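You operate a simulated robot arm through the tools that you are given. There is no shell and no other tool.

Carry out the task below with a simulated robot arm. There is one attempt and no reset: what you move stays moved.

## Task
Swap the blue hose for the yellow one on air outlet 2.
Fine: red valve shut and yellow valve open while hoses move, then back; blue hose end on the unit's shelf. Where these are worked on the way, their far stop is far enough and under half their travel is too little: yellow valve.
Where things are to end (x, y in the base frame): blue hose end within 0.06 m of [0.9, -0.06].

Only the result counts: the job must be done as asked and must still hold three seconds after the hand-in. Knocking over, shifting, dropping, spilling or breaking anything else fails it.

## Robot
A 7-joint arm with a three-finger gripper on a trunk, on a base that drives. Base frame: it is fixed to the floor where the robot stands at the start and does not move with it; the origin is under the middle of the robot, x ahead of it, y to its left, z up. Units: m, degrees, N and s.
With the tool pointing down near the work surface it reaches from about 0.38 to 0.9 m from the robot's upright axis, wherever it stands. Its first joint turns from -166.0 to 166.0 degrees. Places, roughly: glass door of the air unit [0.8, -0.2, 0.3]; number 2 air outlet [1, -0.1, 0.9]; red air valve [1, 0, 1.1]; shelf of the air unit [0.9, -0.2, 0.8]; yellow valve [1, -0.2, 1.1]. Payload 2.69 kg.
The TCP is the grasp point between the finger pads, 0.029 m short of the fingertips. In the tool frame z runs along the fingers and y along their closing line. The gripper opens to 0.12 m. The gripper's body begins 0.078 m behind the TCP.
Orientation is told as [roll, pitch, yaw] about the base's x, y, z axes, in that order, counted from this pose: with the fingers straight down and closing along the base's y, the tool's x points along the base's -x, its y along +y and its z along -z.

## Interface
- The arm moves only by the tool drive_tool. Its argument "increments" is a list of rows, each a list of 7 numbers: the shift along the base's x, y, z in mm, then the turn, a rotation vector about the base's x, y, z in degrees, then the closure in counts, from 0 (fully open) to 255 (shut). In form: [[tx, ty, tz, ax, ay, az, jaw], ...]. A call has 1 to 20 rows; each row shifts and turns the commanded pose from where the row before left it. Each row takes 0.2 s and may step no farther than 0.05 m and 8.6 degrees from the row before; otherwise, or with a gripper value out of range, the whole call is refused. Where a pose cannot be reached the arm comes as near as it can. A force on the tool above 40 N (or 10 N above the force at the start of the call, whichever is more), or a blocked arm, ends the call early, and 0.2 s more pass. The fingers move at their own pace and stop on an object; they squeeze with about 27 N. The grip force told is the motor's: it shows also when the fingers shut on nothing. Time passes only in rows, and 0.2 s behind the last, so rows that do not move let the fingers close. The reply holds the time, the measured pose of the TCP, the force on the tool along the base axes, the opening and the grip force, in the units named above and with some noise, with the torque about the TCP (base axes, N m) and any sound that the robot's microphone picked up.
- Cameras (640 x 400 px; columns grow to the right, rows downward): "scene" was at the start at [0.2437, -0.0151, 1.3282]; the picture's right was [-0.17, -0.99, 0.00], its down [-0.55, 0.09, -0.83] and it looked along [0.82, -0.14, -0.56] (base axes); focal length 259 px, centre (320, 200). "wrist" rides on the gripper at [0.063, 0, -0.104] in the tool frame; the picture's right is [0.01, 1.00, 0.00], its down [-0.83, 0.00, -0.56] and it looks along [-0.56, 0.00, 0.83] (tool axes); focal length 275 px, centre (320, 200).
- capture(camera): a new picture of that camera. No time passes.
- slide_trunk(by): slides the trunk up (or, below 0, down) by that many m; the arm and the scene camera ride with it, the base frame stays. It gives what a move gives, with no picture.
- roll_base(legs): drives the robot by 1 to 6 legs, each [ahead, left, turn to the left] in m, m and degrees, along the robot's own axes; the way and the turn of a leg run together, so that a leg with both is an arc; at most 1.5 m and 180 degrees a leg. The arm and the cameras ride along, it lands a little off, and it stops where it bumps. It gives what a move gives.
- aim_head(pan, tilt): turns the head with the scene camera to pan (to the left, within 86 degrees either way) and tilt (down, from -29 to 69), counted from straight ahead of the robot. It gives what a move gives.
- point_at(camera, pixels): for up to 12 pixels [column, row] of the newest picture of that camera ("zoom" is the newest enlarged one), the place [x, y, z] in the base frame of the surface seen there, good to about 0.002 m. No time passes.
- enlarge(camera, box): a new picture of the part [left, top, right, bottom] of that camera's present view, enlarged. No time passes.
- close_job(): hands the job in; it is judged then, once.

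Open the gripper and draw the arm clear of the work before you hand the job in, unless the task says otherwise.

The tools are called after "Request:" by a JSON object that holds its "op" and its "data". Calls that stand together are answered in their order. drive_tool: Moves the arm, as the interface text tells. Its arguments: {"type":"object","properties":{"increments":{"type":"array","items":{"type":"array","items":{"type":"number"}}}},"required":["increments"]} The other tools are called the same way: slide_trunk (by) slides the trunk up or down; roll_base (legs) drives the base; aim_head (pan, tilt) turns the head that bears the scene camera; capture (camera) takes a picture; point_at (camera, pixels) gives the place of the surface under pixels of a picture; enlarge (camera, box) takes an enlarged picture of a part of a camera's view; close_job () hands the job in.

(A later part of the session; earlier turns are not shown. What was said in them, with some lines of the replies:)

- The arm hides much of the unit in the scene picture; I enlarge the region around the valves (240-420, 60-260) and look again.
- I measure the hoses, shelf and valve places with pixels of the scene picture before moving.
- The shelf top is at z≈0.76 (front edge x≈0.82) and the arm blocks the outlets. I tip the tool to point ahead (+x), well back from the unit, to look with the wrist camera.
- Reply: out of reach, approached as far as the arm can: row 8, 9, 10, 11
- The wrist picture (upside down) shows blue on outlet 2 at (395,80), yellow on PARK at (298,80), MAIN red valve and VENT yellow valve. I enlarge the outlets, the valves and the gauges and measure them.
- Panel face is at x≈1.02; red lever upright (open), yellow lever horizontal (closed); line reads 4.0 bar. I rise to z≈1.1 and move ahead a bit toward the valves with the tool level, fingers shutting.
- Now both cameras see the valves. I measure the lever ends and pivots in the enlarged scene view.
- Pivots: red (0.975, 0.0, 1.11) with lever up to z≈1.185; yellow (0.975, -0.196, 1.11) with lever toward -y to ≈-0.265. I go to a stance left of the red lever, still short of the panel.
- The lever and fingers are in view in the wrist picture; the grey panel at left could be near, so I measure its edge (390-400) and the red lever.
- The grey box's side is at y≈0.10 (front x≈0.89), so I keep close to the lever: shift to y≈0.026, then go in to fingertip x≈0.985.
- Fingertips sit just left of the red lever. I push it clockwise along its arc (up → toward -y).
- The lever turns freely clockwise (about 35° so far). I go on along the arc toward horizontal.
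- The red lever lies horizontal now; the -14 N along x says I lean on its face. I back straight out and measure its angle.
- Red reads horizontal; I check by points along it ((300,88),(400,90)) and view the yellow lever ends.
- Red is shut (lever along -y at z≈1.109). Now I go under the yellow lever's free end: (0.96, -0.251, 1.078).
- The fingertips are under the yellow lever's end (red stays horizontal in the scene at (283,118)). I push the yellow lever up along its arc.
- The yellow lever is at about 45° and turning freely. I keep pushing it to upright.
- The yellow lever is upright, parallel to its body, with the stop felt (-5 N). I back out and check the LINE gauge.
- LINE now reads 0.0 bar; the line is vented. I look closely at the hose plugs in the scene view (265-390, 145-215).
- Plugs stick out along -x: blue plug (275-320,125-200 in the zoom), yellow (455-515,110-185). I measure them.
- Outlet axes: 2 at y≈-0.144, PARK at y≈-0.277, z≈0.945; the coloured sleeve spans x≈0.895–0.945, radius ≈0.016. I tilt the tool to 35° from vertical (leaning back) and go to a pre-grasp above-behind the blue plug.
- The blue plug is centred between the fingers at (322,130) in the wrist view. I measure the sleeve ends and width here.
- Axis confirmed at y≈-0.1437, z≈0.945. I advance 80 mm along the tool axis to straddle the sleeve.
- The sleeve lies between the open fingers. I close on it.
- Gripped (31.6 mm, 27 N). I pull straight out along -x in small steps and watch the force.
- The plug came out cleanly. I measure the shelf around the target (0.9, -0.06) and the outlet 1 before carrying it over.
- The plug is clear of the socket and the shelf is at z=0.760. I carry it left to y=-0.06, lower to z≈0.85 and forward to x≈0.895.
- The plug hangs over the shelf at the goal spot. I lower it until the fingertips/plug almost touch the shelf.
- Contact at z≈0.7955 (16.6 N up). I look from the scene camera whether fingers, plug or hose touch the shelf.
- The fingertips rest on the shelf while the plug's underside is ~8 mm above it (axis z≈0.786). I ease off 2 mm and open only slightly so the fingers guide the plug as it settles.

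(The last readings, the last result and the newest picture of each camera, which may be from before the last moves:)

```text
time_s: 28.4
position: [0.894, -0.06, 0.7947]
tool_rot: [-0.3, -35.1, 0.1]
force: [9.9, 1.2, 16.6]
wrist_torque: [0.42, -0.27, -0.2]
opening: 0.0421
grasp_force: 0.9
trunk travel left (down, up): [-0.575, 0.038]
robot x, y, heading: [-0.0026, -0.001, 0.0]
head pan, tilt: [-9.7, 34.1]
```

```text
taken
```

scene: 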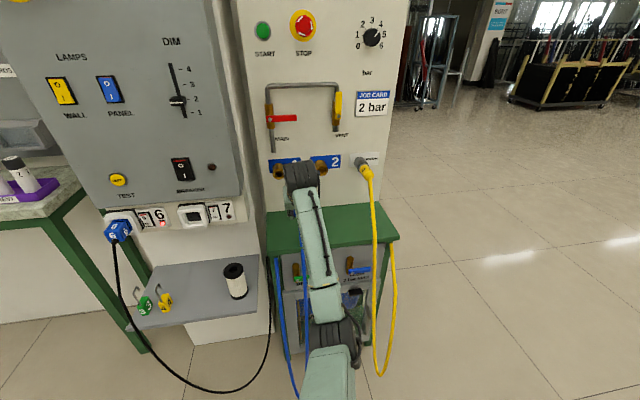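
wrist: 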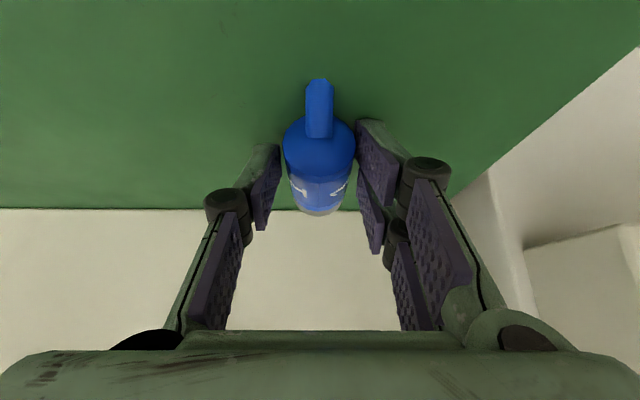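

The plug has settled between the fingers. I measure it, then raise the tool a touch and open more.

Request:
{"op": "point_at", "data": {"camera": "wrist", "pixels": [[320, 145], [320, 165], [320, 190], [320, 208], [287, 170], [352, 170], [320, 100]]}}

Request:
{"op": "drive_tool", "data": {"increments": [[0, 0, 4, 0, 0, 0, 165], [-5, 0, 4, 0, 0, 0, 150], [-5, 0, 4, 0, 0, 0, 130]]}}

Request:
{"op": "capture", "data": {"camera": "wrist"}}

```text
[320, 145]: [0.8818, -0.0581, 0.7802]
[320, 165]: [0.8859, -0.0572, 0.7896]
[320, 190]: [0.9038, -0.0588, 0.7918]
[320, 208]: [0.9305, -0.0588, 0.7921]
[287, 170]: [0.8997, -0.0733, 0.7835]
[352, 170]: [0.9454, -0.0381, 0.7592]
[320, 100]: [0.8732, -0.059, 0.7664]
```

```text
time_s: 29.2
position: [0.885, -0.059, 0.8047]
tool_rot: [-0.3, -34.8, 0.1]
force: [0.1, 0.4, -0.7]
wrist_torque: [0.0, 0.04, 0.0]
opening: 0.0591
grasp_force: 0.1
trunk travel left (down, up): [-0.575, 0.038]
robot x, y, heading: [-0.0003, 0.0024, -0.1]
head pan, tilt: [-9.7, 34.1]
```

```text
taken
```

wrist: 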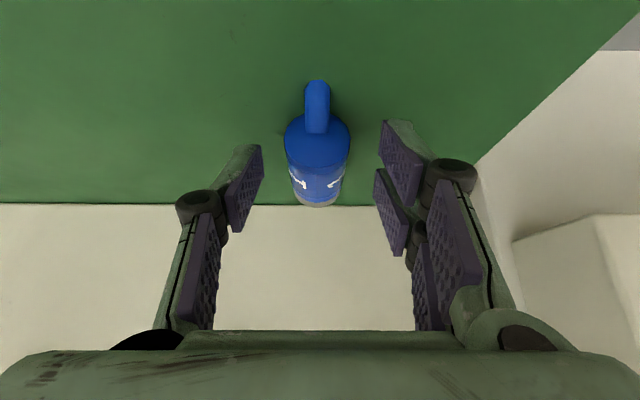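

The blue plug rests on the shelf at about (0.91, -0.059). I retreat up and back, then go to the pre-grasp behind the yellow plug at y≈-0.277.

Request:
{"op": "drive_tool", "data": {"increments": [[-18, 0, 26, 0, 0, 0, 110], [-18, 0, 26, 0, 0, 0, 85], [-18, 0, 36, 0, 0, 0, 85], [-16, 0, 40, 0, 0, 0, 85], [-10, 0, 45, 0, 0, 0, 85], [0, 0, 45, 0, 0, 0, 85], [7.6, -27.3, 0, 0, 0, 0, 85], [7.6, -27.3, 0, 0, 0, 0, 85], [7.6, -27.3, 0, 0, 0, 0, 85], [7.6, -27.3, 0, 0, 0, 0, 85], [7.6, -27.3, 0, 0, 0, 0, 85], [7.6, -27.3, 0, 0, 0, 0, 85], [7.6, -27.3, 0, 0, 0, 0, 85], [7.6, -27.3, 0, 0, 0, 0, 85]]}}

Request:
{"op": "capture", "data": {"camera": "wrist"}}

Request:
{"op": "capture", "data": {"camera": "scene"}}

```text
time_s: 32.2
position: [0.8673, -0.2775, 1.0244]
tool_rot: [-0.3, -35.0, 0.1]
force: [-0.8, 0.4, 0.2]
wrist_torque: [0.01, 0.01, -0.02]
opening: 0.0801
grasp_force: 0.2
trunk travel left (down, up): [-0.575, 0.038]
robot x, y, heading: [0.0002, 0.0039, 0.3]
head pan, tilt: [-9.7, 34.1]
```

```text
taken
```

wrist: 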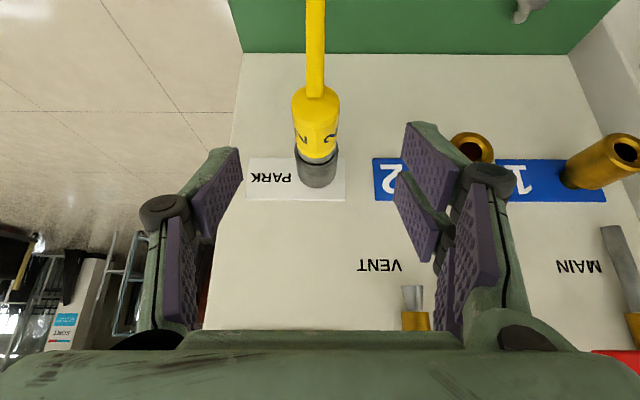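

```text
taken
```

scene: 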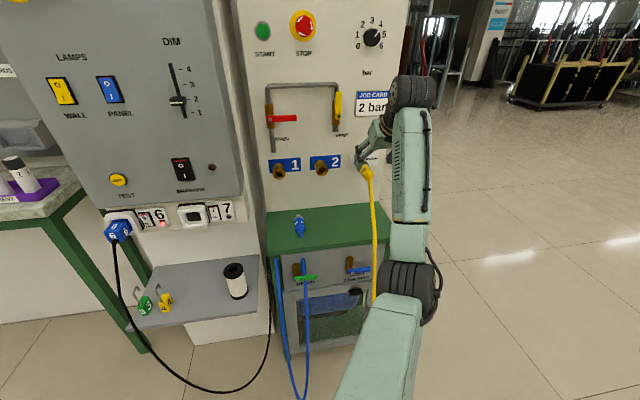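

The blue plug lies on the shelf (scene (300,228)). I measure the yellow plug and outlet 2's mouth from here.

Request:
{"op": "point_at", "data": {"camera": "wrist", "pixels": [[316, 95], [316, 120], [317, 140], [318, 155], [318, 170], [297, 125], [337, 125], [470, 150], [478, 138]]}}

Request:
{"op": "enlarge", "data": {"camera": "scene", "box": [260, 140, 400, 228]}}

```text
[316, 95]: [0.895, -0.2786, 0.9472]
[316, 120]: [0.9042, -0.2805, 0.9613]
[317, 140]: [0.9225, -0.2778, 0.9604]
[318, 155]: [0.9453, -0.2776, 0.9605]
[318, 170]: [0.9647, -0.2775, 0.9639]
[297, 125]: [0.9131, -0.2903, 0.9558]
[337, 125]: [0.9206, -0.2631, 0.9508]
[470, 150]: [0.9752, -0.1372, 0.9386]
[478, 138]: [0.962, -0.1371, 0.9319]
```

```text
4.55 times, centred on (330, 184) of scene
```

zoom: 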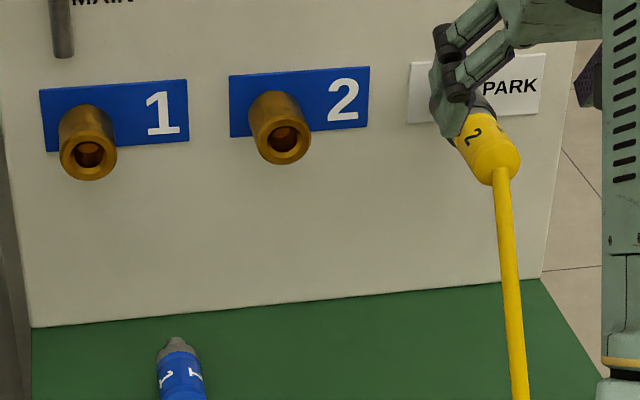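

The plug has a tapered nose, so alignment matters. I measure the rims of sockets 1 and 2 in the zoom for exact axes.

Request:
{"op": "point_at", "data": {"camera": "zoom", "pixels": [[260, 140], [306, 134], [283, 128], [286, 158], [270, 155], [300, 150], [65, 158], [112, 152], [88, 143], [90, 174], [255, 115], [302, 110]]}}

```text
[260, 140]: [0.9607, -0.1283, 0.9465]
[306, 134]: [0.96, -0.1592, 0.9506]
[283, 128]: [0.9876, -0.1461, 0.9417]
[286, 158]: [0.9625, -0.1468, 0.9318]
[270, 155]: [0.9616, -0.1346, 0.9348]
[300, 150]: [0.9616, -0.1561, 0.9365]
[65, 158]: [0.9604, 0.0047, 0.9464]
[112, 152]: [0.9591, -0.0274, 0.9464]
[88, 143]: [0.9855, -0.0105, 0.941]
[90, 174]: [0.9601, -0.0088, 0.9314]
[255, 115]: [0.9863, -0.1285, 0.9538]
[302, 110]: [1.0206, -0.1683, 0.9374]
```

Outlet 2's axis is y≈-0.1437, PARK's ≈-0.2775, same height. I advance to straddle the yellow sleeve and grip it.

Request:
{"op": "drive_tool", "data": {"increments": [[11.2, 0, -17.4, 0, 0, 0, 85], [11.2, 0, -17.4, 0, 0, 0, 85], [11.2, 0, -17.4, 0, 0, 0, 85], [11.2, 0, -17.4, 0, 0, 0, 85], [0, 0, 0, 0, 0, 0, 85], [0, 0, 0, 0, 0, 0, 255], [0, 0, 0, 0, 0, 0, 255], [0, 0, 0, 0, 0, 0, 255], [0, 0, 0, 0, 0, 0, 255], [0, 0, 0, 0, 0, 0, 255]]}}

Request:
{"op": "capture", "data": {"camera": "wrist"}}

```text
time_s: 34.4
position: [0.9096, -0.2792, 0.9551]
tool_rot: [-0.3, -35.0, -0.1]
force: [1.0, -6.4, -0.7]
wrist_torque: [-0.13, -0.03, -0.32]
opening: 0.0319
grasp_force: 26.9
trunk travel left (down, up): [-0.575, 0.038]
robot x, y, heading: [-0.0004, 0.0023, -0.0]
head pan, tilt: [-9.7, 34.1]
```

```text
taken
```

wrist: 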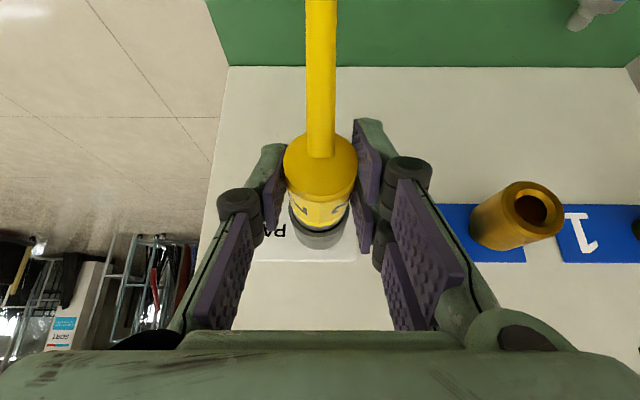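

Yellow is gripped (31.9 mm, 27 N). I pull it straight out 75 mm along -x.

Request:
{"op": "drive_tool", "data": {"increments": [[-5, 0, 0, 0, 0, 0, 255], [-10, 0, 0, 0, 0, 0, 255], [-15, 0, 0, 0, 0, 0, 255], [-20, 0, 0, 0, 0, 0, 255], [-20, 0, 0, 0, 0, 0, 255]]}}

Request:
{"op": "capture", "data": {"camera": "wrist"}}

```text
time_s: 35.6
position: [0.8391, -0.2778, 0.9538]
tool_rot: [-0.2, -34.9, 0.0]
force: [-0.1, -0.2, 0.3]
wrist_torque: [-0.02, -0.01, 0.0]
opening: 0.0318
grasp_force: 27.1
trunk travel left (down, up): [-0.575, 0.038]
robot x, y, heading: [0.0003, 0.0017, 0.1]
head pan, tilt: [-9.7, 34.1]
```

```text
taken
```

wrist: 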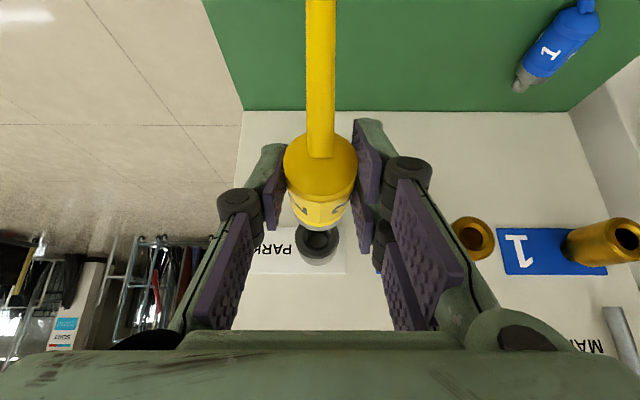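

Yellow is free. I shift +134 mm in y to outlet 2's axis and look.

Request:
{"op": "drive_tool", "data": {"increments": [[0, 26.8, 0, 0, 0, 0, 255], [0, 26.8, 0, 0, 0, 0, 255], [0, 26.8, 0, 0, 0, 0, 255], [0, 26.8, 0, 0, 0, 0, 255], [0, 26.8, 0, 0, 0, 0, 255], [0, 0, 0, 0, 0, 0, 255]]}}

Request:
{"op": "capture", "data": {"camera": "wrist"}}

Request:
{"op": "enlarge", "data": {"camera": "scene", "box": [260, 140, 400, 228]}}

```text
time_s: 37.0
position: [0.84, -0.1425, 0.9537]
tool_rot: [-0.3, -35.0, 0.0]
force: [0.7, 0.4, 0.1]
wrist_torque: [0.04, 0.04, 0.0]
opening: 0.0319
grasp_force: 27.5
trunk travel left (down, up): [-0.575, 0.038]
robot x, y, heading: [0.001, 0.0024, 0.2]
head pan, tilt: [-9.7, 34.1]
```

```text
taken
```

wrist: 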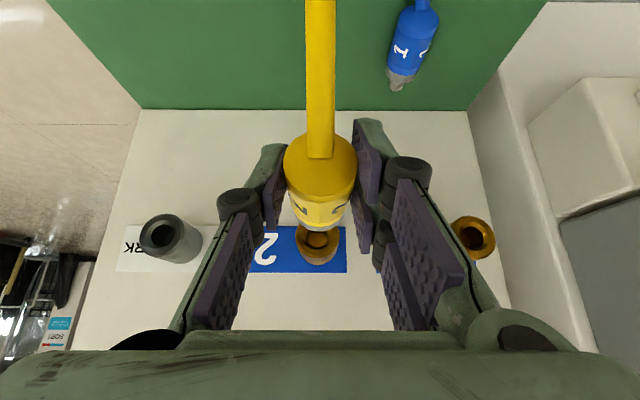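

```text
4.55 times, centred on (330, 184) of scene
```

zoom: 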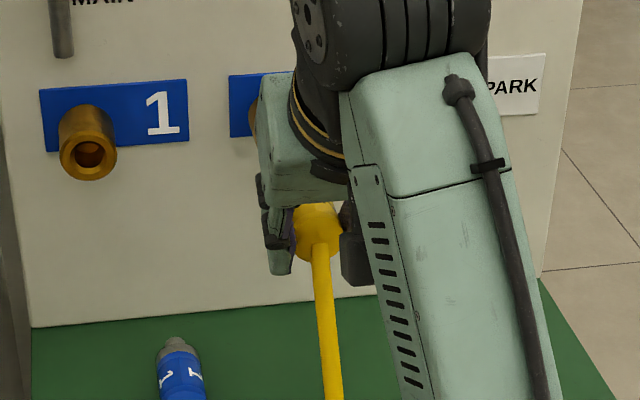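

I compare the plug axis with the socket's in this view by points on both edges.

Request:
{"op": "point_at", "data": {"camera": "wrist", "pixels": [[320, 205], [320, 218], [300, 205], [340, 205], [319, 255], [303, 250], [335, 250], [319, 262], [300, 256], [338, 256]]}}

Request:
{"op": "enlarge", "data": {"camera": "wrist", "box": [260, 120, 380, 280]}}

```text
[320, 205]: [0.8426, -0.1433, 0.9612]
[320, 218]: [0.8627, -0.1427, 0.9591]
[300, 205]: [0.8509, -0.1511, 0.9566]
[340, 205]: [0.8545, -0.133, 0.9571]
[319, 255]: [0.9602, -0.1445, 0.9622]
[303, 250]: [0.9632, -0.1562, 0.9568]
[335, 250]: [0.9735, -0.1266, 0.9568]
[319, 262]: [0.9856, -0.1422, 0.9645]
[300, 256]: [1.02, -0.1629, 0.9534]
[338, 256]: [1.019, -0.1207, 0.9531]
```

```text
2.50 times, centred on (320, 200) of wrist
```

zoom: 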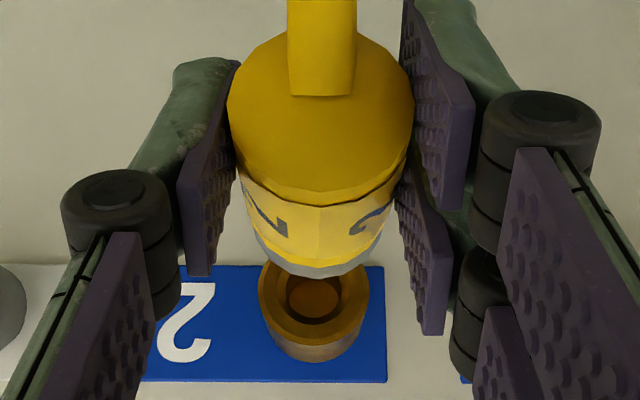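

The plug sits ~1 mm left of the socket axis, height matches. I shift -1.2 mm in y and insert 70 mm, slowly at the end.

Request:
{"op": "drive_tool", "data": {"increments": [[10, -1.2, 0, 0, 0, 0, 255], [15, 0, 0, 0, 0, 0, 255], [10, 0, 0, 0, 0, 0, 255], [7, 0, 0, 0, 0, 0, 255], [7, 0, 0, 0, 0, 0, 255], [7, 0, 0, 0, 0, 0, 255], [7, 0, 0, 0, 0, 0, 255], [4, 0, 0, 0, 0, 0, 255], [3, 0, 0, 0, 0, 0, 255]]}}

Request:
{"op": "capture", "data": {"camera": "wrist"}}

```text
time_s: 39.0
position: [0.9104, -0.1463, 0.9539]
tool_rot: [-0.3, -34.8, 0.0]
force: [-11.4, 2.5, -1.7]
wrist_torque: [0.04, 0.3, 0.09]
opening: 0.0318
grasp_force: 27.0
trunk travel left (down, up): [-0.575, 0.038]
robot x, y, heading: [-0.0024, -0.0023, -0.3]
head pan, tilt: [-9.7, 34.1]
```

```text
taken
```

wrist: 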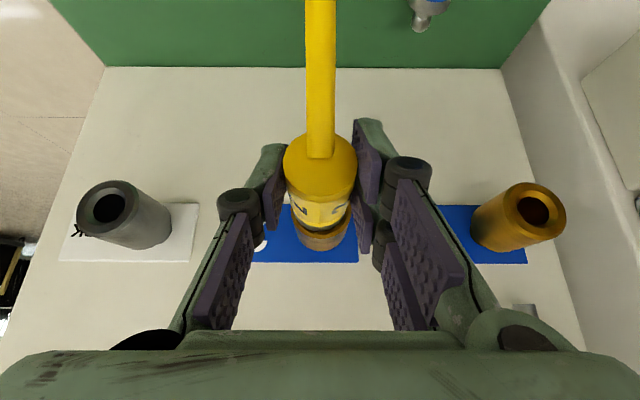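

The plug meets resistance (-11 N) at the same depth blue had. I press 3 mm further to make sure it seats, listening for a click.

Request:
{"op": "drive_tool", "data": {"increments": [[2, 0, 0, 0, 0, 0, 255], [1, 0, 0, 0, 0, 0, 255], [0, 0, 0, 0, 0, 0, 255]]}}

Request:
{"op": "enlarge", "data": {"camera": "wrist", "box": [240, 110, 400, 270]}}

```text
time_s: 39.8
position: [0.9128, -0.1469, 0.9543]
tool_rot: [-0.2, -34.9, 0.0]
force: [-22.1, 2.0, -4.3]
wrist_torque: [0.04, 0.4, 0.16]
opening: 0.0321
grasp_force: 27.1
trunk travel left (down, up): [-0.575, 0.038]
robot x, y, heading: [0.0018, -0.0018, -0.1]
head pan, tilt: [-9.7, 34.1]
```

```text
2.50 times, centred on (320, 190) of wrist
```

zoom: 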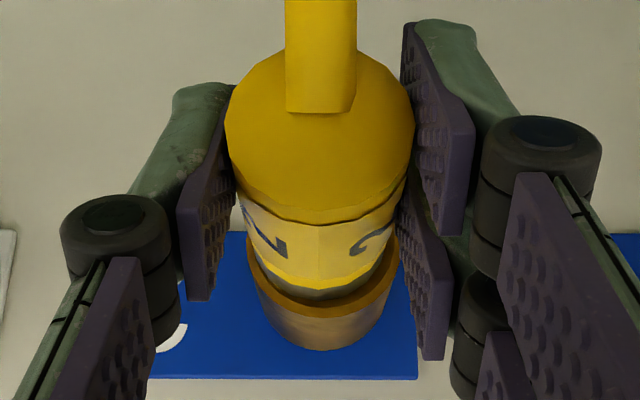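

It is seated (22 N, no further travel). I ease the push by 3 mm of command and open the fingers.

Request:
{"op": "drive_tool", "data": {"increments": [[-2, 0, 0, 0, 0, 0, 255], [0, 0, 0, 0, 0, 0, 85], [0, 0, 0, 0, 0, 0, 85], [0, 0, 0, 0, 0, 0, 85], [0, 0, 0, 0, 0, 0, 85]]}}

Request:
{"op": "capture", "data": {"camera": "wrist"}}

Request:
{"op": "point_at", "data": {"camera": "wrist", "pixels": [[321, 145], [321, 190], [321, 215], [321, 235], [321, 245]]}}

```text
time_s: 41.0
position: [0.9126, -0.1455, 0.9541]
tool_rot: [-0.2, -35.1, 0.0]
force: [0.1, 0.1, -0.4]
wrist_torque: [-0.03, 0.02, 0.01]
opening: 0.0801
grasp_force: 0.1
trunk travel left (down, up): [-0.575, 0.038]
robot x, y, heading: [0.0014, -0.0026, -0.0]
head pan, tilt: [-9.7, 34.1]
```

```text
taken
```

wrist: 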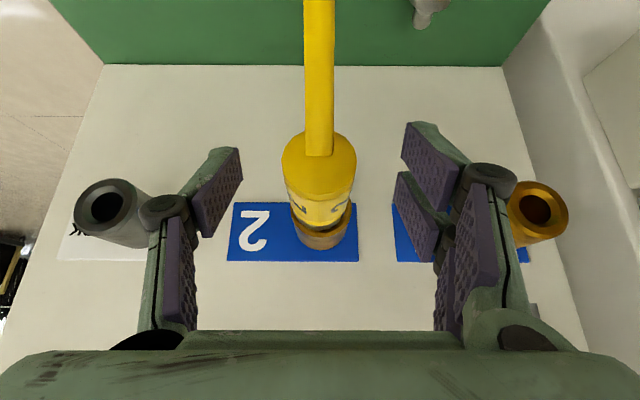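

```text
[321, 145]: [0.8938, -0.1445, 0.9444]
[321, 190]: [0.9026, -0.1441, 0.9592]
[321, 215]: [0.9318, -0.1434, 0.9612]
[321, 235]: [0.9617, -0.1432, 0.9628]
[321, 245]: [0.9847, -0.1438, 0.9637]
```

Yellow stays on outlet 2 with the same depth blue had. I retreat along the tool axis, then level the tool and go toward the yellow valve's left side, still well back.

Request:
{"op": "drive_tool", "data": {"increments": [[-11.5, 0, 16.4, 0, 0, 0, 85], [-11.5, 0, 16.4, 0, 0, 0, 85], [-11.5, 0, 16.4, 0, 0, 0, 85], [-11.5, 0, 16.4, 0, 0, 0, 85], [-11.5, 0, 16.4, 0, 0, 0, 85], [-7, -3, 16, 0, -6.9, 0, 255], [-7, -3, 16, 0, -6.9, 0, 255], [-7, -3, 16, 0, -6.9, 0, 255], [-7, -3, 16, 0, -6.9, 0, 255], [-7, -3, 16, 0, -6.9, 0, 255], [-7, -3, 16, 0, -6.9, 0, 255], [-7, -3, 16, 0, -6.9, 0, 255], [-7, -3, 16, 0, -6.7, 0, 255]]}}

Request:
{"op": "capture", "data": {"camera": "wrist"}}

Request:
{"op": "capture", "data": {"camera": "scene"}}

```text
time_s: 43.8
position: [0.7987, -0.1691, 1.1637]
tool_rot: [-143.3, -89.9, 143.0]
force: [0.3, -0.2, 0.4]
wrist_torque: [-0.01, 0.02, -0.02]
opening: 0.0
grasp_force: 27.2
trunk travel left (down, up): [-0.575, 0.038]
robot x, y, heading: [-0.003, -0.0054, 0.2]
head pan, tilt: [-9.7, 34.1]
```

```text
taken
```

wrist: 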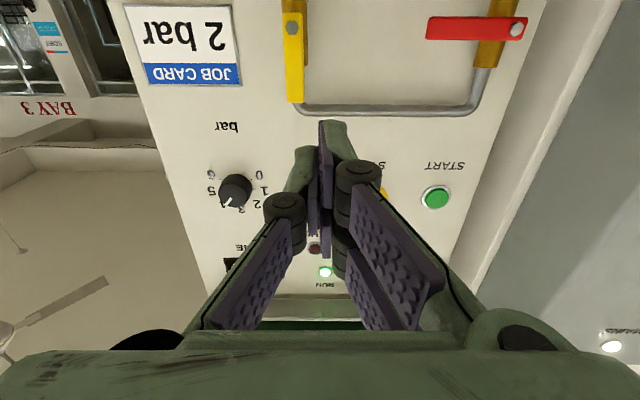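

```text
taken
```

scene: 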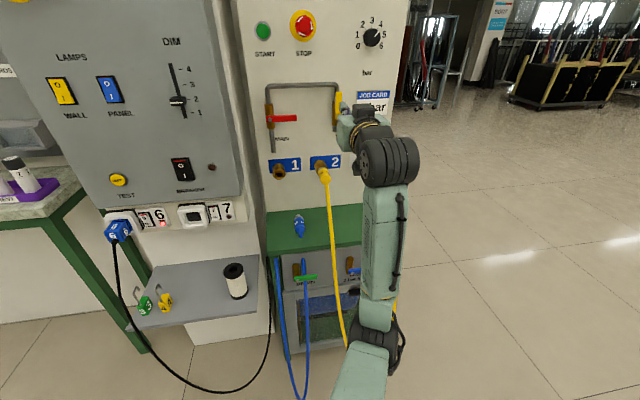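

The yellow lever is upright at (293,60) in the wrist view; I measure it and the cross pipe before going in.

Request:
{"op": "point_at", "data": {"camera": "wrist", "pixels": [[292, 28], [295, 95], [286, 70], [302, 70], [350, 108], [400, 107], [350, 103], [430, 28], [480, 28], [310, 100]]}}

```text
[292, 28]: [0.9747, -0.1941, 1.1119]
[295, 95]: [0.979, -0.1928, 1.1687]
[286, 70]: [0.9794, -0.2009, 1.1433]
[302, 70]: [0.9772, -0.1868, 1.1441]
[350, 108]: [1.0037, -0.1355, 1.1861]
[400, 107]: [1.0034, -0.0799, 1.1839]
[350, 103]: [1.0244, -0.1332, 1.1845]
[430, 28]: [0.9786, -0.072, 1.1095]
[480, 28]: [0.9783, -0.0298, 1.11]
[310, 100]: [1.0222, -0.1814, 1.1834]
```

The lever's left edge is at y≈-0.187 and the pipe front at x≈1.0, so there is room. I go in to x≈0.956 at y≈-0.168.

Request:
{"op": "drive_tool", "data": {"increments": [[25, 0.2, 0, 0, 0, 0, 255], [25, 0.2, 0, 0, 0, 0, 255], [25, 0.2, 0, 0, 0, 0, 255], [25, 0.2, 0, 0, 0, 0, 255], [25, 0.2, 0, 0, 0, 0, 255], [20, 0, 0, 0, 0, 0, 255], [12, 0, 0, 0, 0, 0, 255]]}}

Request:
{"op": "capture", "data": {"camera": "wrist"}}

```text
time_s: 45.4
position: [0.9547, -0.1674, 1.1638]
tool_rot: [-87.1, -89.8, 87.1]
force: [0.5, -0.2, -0.1]
wrist_torque: [-0.01, -0.07, 0.03]
opening: 0.0002
grasp_force: 27.2
trunk travel left (down, up): [-0.575, 0.038]
robot x, y, heading: [-0.0022, -0.0041, -0.0]
head pan, tilt: [-9.7, 34.1]
```

```text
taken
```

wrist: 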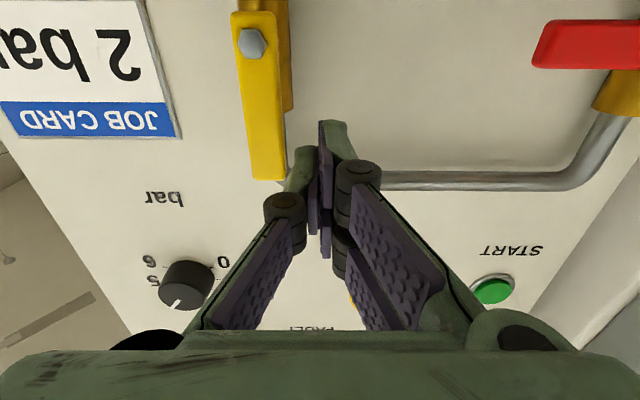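

Positioned left of the upright yellow lever. I push it clockwise down to horizontal along the arc.

Request:
{"op": "drive_tool", "data": {"increments": [[0, -9.1, 1.2, 0, 0, 0, 255], [0, -7.5, 1.4, 0, 0, 0, 255], [0, -7.5, 1.4, 0, 0, 0, 255], [0, -7.5, -0.6, 0, 0, 0, 255], [0, -7.5, -0.6, 0, 0, 0, 255], [0, -7.2, -2.5, 0, 0, 0, 255], [0, -7.1, -2.5, 0, 0, 0, 255], [0, -6.2, -4.3, 0, 0, 0, 255], [0, -6.2, -4.2, 0, 0, 0, 255], [0, -4.9, -5.8, 0, 0, 0, 255], [0, -4.9, -5.7, 0, 0, 0, 255], [0, -3.3, -6.8, 0, 0, 0, 255], [0, -3.3, -6.8, 0, 0, 0, 255]]}}

Request:
{"op": "capture", "data": {"camera": "wrist"}}

Request:
{"op": "capture", "data": {"camera": "scene"}}

```text
time_s: 48.2
position: [0.9521, -0.251, 1.1298]
tool_rot: [-152.1, -89.8, 151.7]
force: [-9.6, 1.1, 5.2]
wrist_torque: [0.05, 0.03, 0.1]
opening: 0.0001
grasp_force: 27.1
trunk travel left (down, up): [-0.575, 0.038]
robot x, y, heading: [-0.002, 0.0022, -0.0]
head pan, tilt: [-9.7, 34.1]
```

```text
taken
```

wrist: 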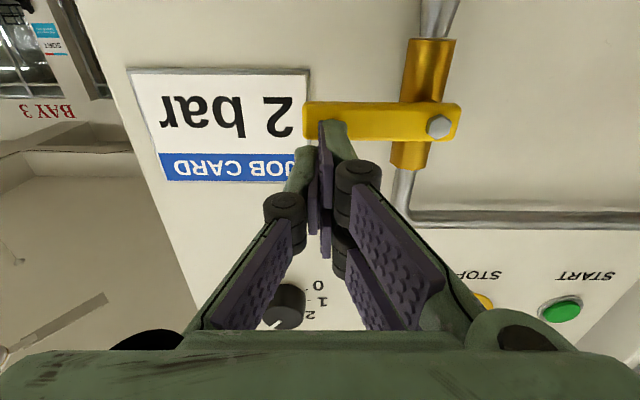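

```text
taken
```

scene: 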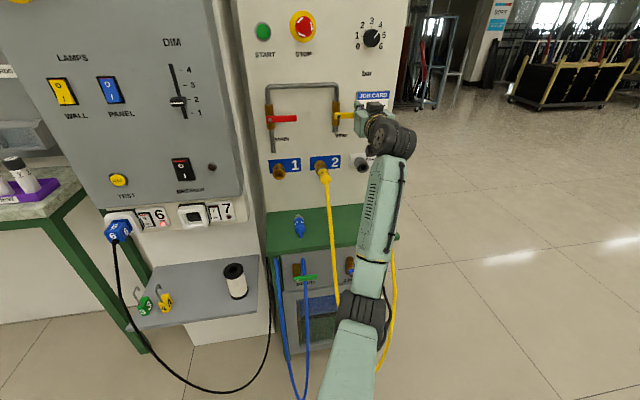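

The yellow lever looks horizontal. I press 2 mm more to be at its stop, then back out and measure.

Request:
{"op": "drive_tool", "data": {"increments": [[0, 0, -2, 0, 0, 0, 255], [0, 0, 0, 0, 0, 0, 255], [-15, 0, 3, 0, 0, 0, 255], [-30, 0, 2, 0, 0, 0, 255], [-30, 0, 0, 0, 0, 0, 255]]}}

Request:
{"op": "capture", "data": {"camera": "wrist"}}

```text
time_s: 49.4
position: [0.8795, -0.2495, 1.1316]
tool_rot: [-15.6, -90.0, 15.4]
force: [0.5, -0.3, 0.3]
wrist_torque: [0.0, -0.02, 0.0]
opening: 0.0
grasp_force: 29.0
trunk travel left (down, up): [-0.575, 0.038]
robot x, y, heading: [-0.0018, 0.0013, -0.1]
head pan, tilt: [-9.7, 34.1]
```

```text
taken
```

wrist: 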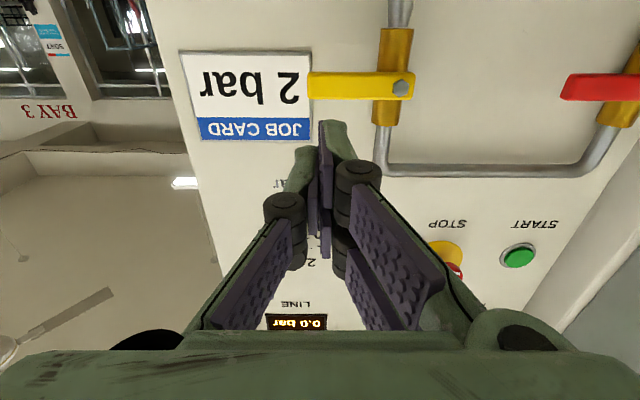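

Yellow is horizontal (closed). Next I go under the red lever's free end at (y≈-0.051, z≈1.078).

Request:
{"op": "drive_tool", "data": {"increments": [[0, 22, -5.9, 0, 0, 0, 255], [0, 22, -5.9, 0, 0, 0, 255], [0, 22, -5.9, 0, 0, 0, 255], [0, 22, -5.9, 0, 0, 0, 255], [0, 22, -5.9, 0, 0, 0, 255], [0, 22, -5.9, 0, 0, 0, 255], [0, 22, -5.9, 0, 0, 0, 255], [0, 22, -5.9, 0, 0, 0, 255], [0, 22, -5.9, 0, 0, 0, 255], [25, 0, 0, 0, 0, 0, 255], [25, 0, 0, 0, 0, 0, 255], [20, 0, 0, 0, 0, 0, 255], [10, 0, 0, 0, 0, 0, 255]]}}

Request:
{"op": "capture", "data": {"camera": "wrist"}}

Request:
{"op": "capture", "data": {"camera": "scene"}}

```text
time_s: 52.2
position: [0.9598, -0.0526, 1.078]
tool_rot: [-57.6, -89.9, 57.3]
force: [0.0, -0.1, 0.2]
wrist_torque: [0.01, 0.01, -0.01]
opening: 0.0
grasp_force: 28.8
trunk travel left (down, up): [-0.575, 0.038]
robot x, y, heading: [0.0014, 0.0004, 0.2]
head pan, tilt: [-9.7, 34.1]
```

```text
taken
```

wrist: 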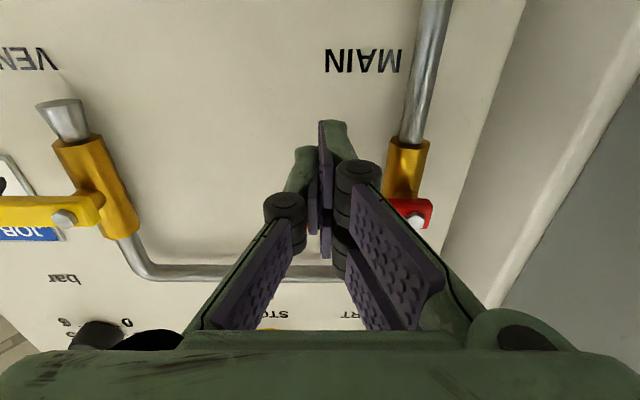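

```text
taken
```

scene: 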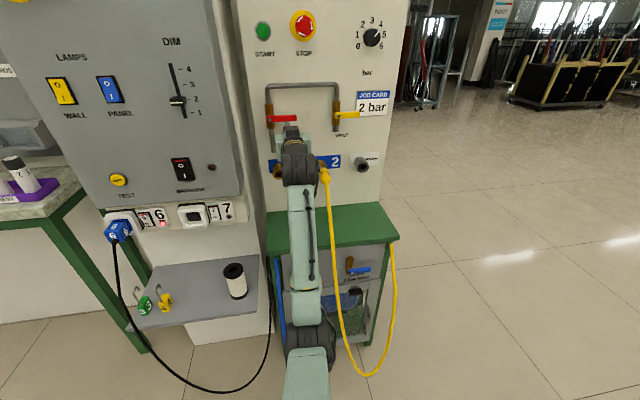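

Fingertips are under the red lever's end. I push it up along the arc to upright.

Request:
{"op": "drive_tool", "data": {"increments": [[0, -1.2, 7, 0, 0, 0, 255], [0, -1.2, 7, 0, 0, 0, 255], [0, -1.4, 7.4, 0, 0, 0, 255], [0, -1.4, 7.4, 0, 0, 0, 255], [0, 0.6, 7.5, 0, 0, 0, 255], [0, 0.6, 7.6, 0, 0, 0, 255], [0, 2.5, 7.1, 0, 0, 0, 255], [0, 2.5, 7.2, 0, 0, 0, 255], [0, 4.2, 6.2, 0, 0, 0, 255], [0, 4.3, 6.2, 0, 0, 0, 255], [0, 5.7, 4.9, 0, 0, 0, 255], [0, 5.8, 4.9, 0, 0, 0, 255], [0, 6.8, 3.3, 0, 0, 0, 255], [0, 6.8, 3.3, 0, 0, 0, 255], [0, 3, 0, 0, 0, 0, 255]]}}

Request:
{"op": "capture", "data": {"camera": "wrist"}}

Request:
{"op": "capture", "data": {"camera": "scene"}}

```text
time_s: 55.4
position: [0.9598, -0.0202, 1.1637]
tool_rot: [22.1, -89.9, -22.7]
force: [0.6, -12.9, -2.0]
wrist_torque: [-0.2, 0.08, -0.25]
opening: 0.0
grasp_force: 28.6
trunk travel left (down, up): [-0.575, 0.038]
robot x, y, heading: [-0.0025, 0.0015, -0.2]
head pan, tilt: [-9.7, 34.1]
```

```text
taken
```

wrist: 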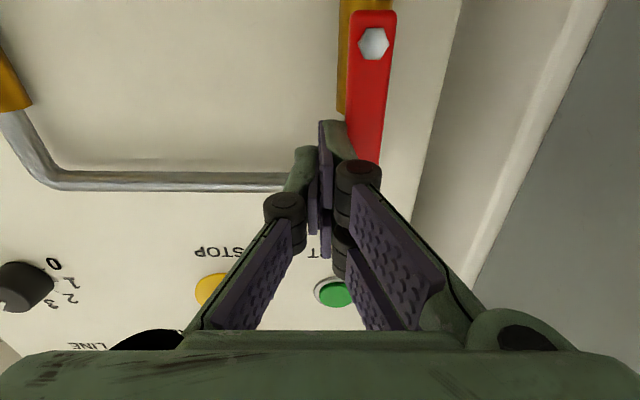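

```text
taken
```

scene: 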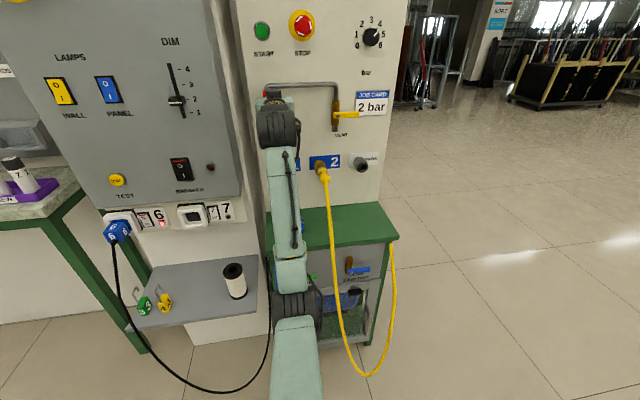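

The red lever is upright against its stop (-13 N). I back out and away, then check everything.

Request:
{"op": "drive_tool", "data": {"increments": [[0, -6, 0, 0, 0, 0, 255], [-25, 0, 0, 0, 0, 0, 255], [-40, -10, 0, 0, 0, 0, 255], [-50, -30, 0, 0, 0, 0, 128], [-50, -40, 0, 0, 0, 0, 0], [-40, -50, 0, 0, 0, 0, 0], [-20, -50, 0, 0, 0, 0, 0], [0, 0, 0, 0, 0, 0, 0]]}}

Request:
{"op": "capture", "data": {"camera": "wrist"}}

Request:
{"op": "capture", "data": {"camera": "scene"}}

```text
refused: row 4 steps farther than a row can; nothing moved
```

```text
taken
```

wrist: 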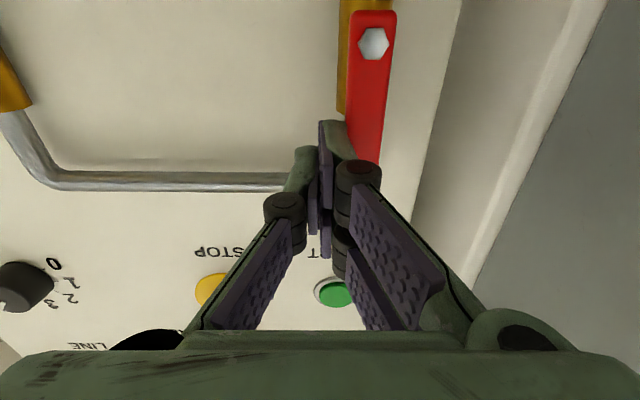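

```text
taken
```

scene: 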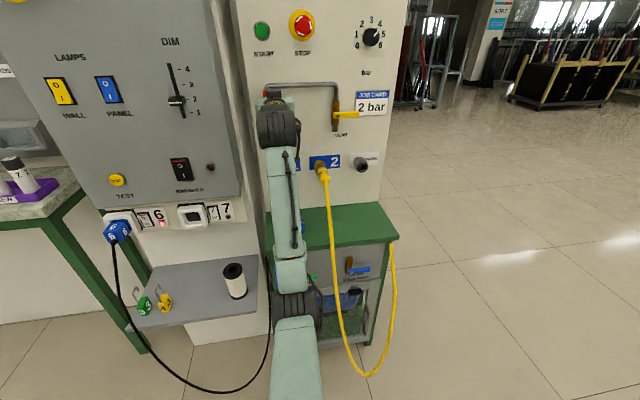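

The call was refused for one row being too long; I repeat the retreat with shorter rows.

Request:
{"op": "drive_tool", "data": {"increments": [[0, -6, 0, 0, 0, 0, 255], [-25, 0, 0, 0, 0, 0, 255], [-40, -10, 0, 0, 0, 0, 255], [-35, -25, 0, 0, 0, 0, 128], [-35, -30, 0, 0, 0, 0, 0], [-35, -30, 0, 0, 0, 0, 0], [-30, -35, 0, 0, 0, 0, 0], [-20, -40, 0, 0, 0, 0, 0], [0, 0, 0, 0, 0, 0, 0]]}}

Request:
{"op": "capture", "data": {"camera": "wrist"}}

Request:
{"op": "capture", "data": {"camera": "scene"}}

```text
time_s: 57.4
position: [0.7421, -0.1914, 1.1626]
tool_rot: [-32.0, -89.9, 31.8]
force: [-0.3, -0.3, 1.4]
wrist_torque: [-0.01, -0.03, 0.04]
opening: 0.1023
grasp_force: 0.0
trunk travel left (down, up): [-0.575, 0.038]
robot x, y, heading: [-0.0035, -0.0014, -0.2]
head pan, tilt: [-9.7, 34.1]
```

```text
taken
```

wrist: 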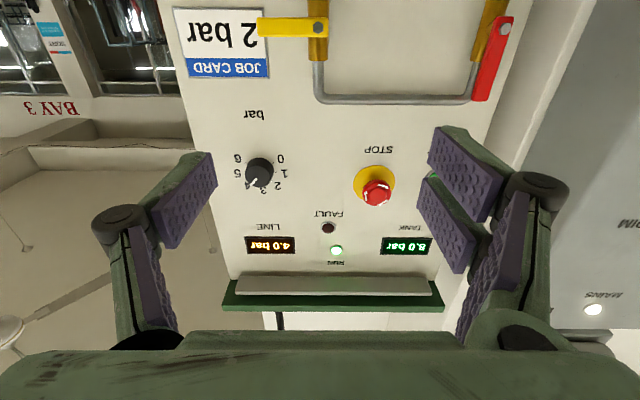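

```text
taken
```

scene: 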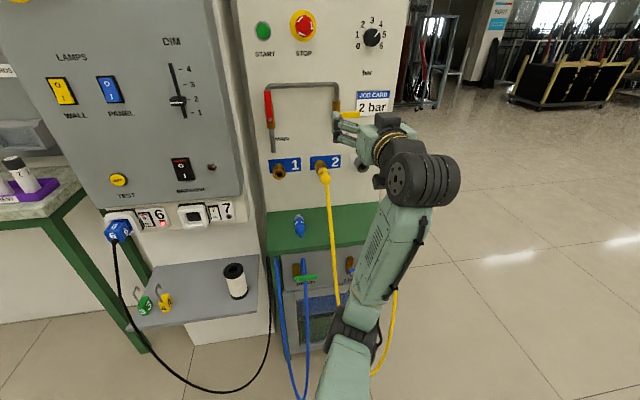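

LINE is back at 4.0 bar, the yellow hose holds on outlet 2, red upright, yellow horizontal. I draw the arm farther back and verify the blue plug and the levers by points.

Request:
{"op": "drive_tool", "data": {"increments": [[-30, -20, 0, 0, 0, 0, 0], [-30, -20, 0, 0, 0, 0, 0], [-30, -20, 0, 0, 0, 0, 0], [0, 0, 0, 0, 0, 0, 0]]}}

Request:
{"op": "enlarge", "data": {"camera": "scene", "box": [250, 70, 410, 170]}}

Request:
{"op": "enlarge", "data": {"camera": "scene", "box": [260, 140, 400, 260]}}

Request:
{"op": "point_at", "data": {"camera": "scene", "pixels": [[300, 222], [300, 228], [299, 217], [269, 95], [270, 120]]}}

```text
time_s: 58.4
position: [0.6473, -0.2501, 1.1624]
tool_rot: [-48.0, -90.0, 47.9]
force: [0.3, -0.9, 0.2]
wrist_torque: [0.0, 0.02, 0.0]
opening: 0.1199
grasp_force: 0.0
trunk travel left (down, up): [-0.575, 0.038]
robot x, y, heading: [-0.0016, -0.0006, 0.0]
head pan, tilt: [-9.7, 34.1]
```

```text
4.00 times, centred on (330, 120) of scene
```

zoom: 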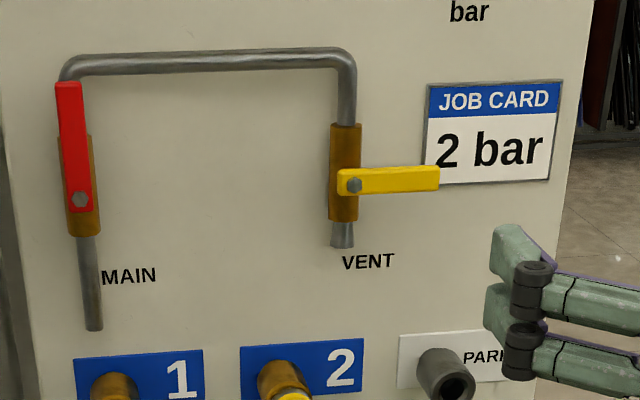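

```text
3.33 times, centred on (330, 200) of scene
```

zoom: 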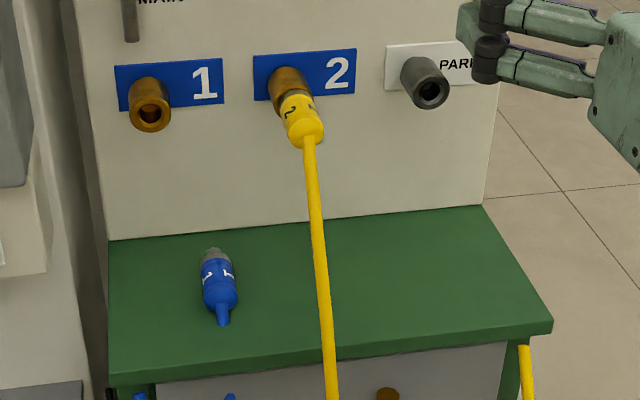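

```text
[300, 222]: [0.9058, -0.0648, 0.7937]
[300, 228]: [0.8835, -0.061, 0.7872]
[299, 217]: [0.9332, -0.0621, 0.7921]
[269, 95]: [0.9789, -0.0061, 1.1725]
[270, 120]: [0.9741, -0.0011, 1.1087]
```

Levers match their starting positions exactly, the yellow plug is on outlet 2, the blue plug lies on the shelf at ≈(0.91, -0.062), and the gripper is open and clear. I hand the job in.

Request:
{"op": "close_job", "data": {}}

```text
The job is handed in.
```

The yellow hose is now on air outlet 2. The blue hose end lies on the unit's shelf at about (0.91, -0.06), within the 0.06 m allowed.

- **Valves:** I shut the red valve and opened the yellow one before touching either hose, and the line gauge fell from 4.0 to 0.0 bar. With the yellow hose seated, I set both valves back to how they were. The line gauge then read 4.0 bar again, with the run light on.
- **Blue hose end:** I let it drop about 1 cm onto the shelf, because the fingertips touched down before the plug did. It settled without rolling.
- **Pressure:** I left the pressure dial alone. The line runs at 4.0 bar, while the job card says 2 bar and the unit's blow valve is marked 2 bar max.

The gripper is open and the arm is clear of the unit. The job is handed in; no verdict came back.
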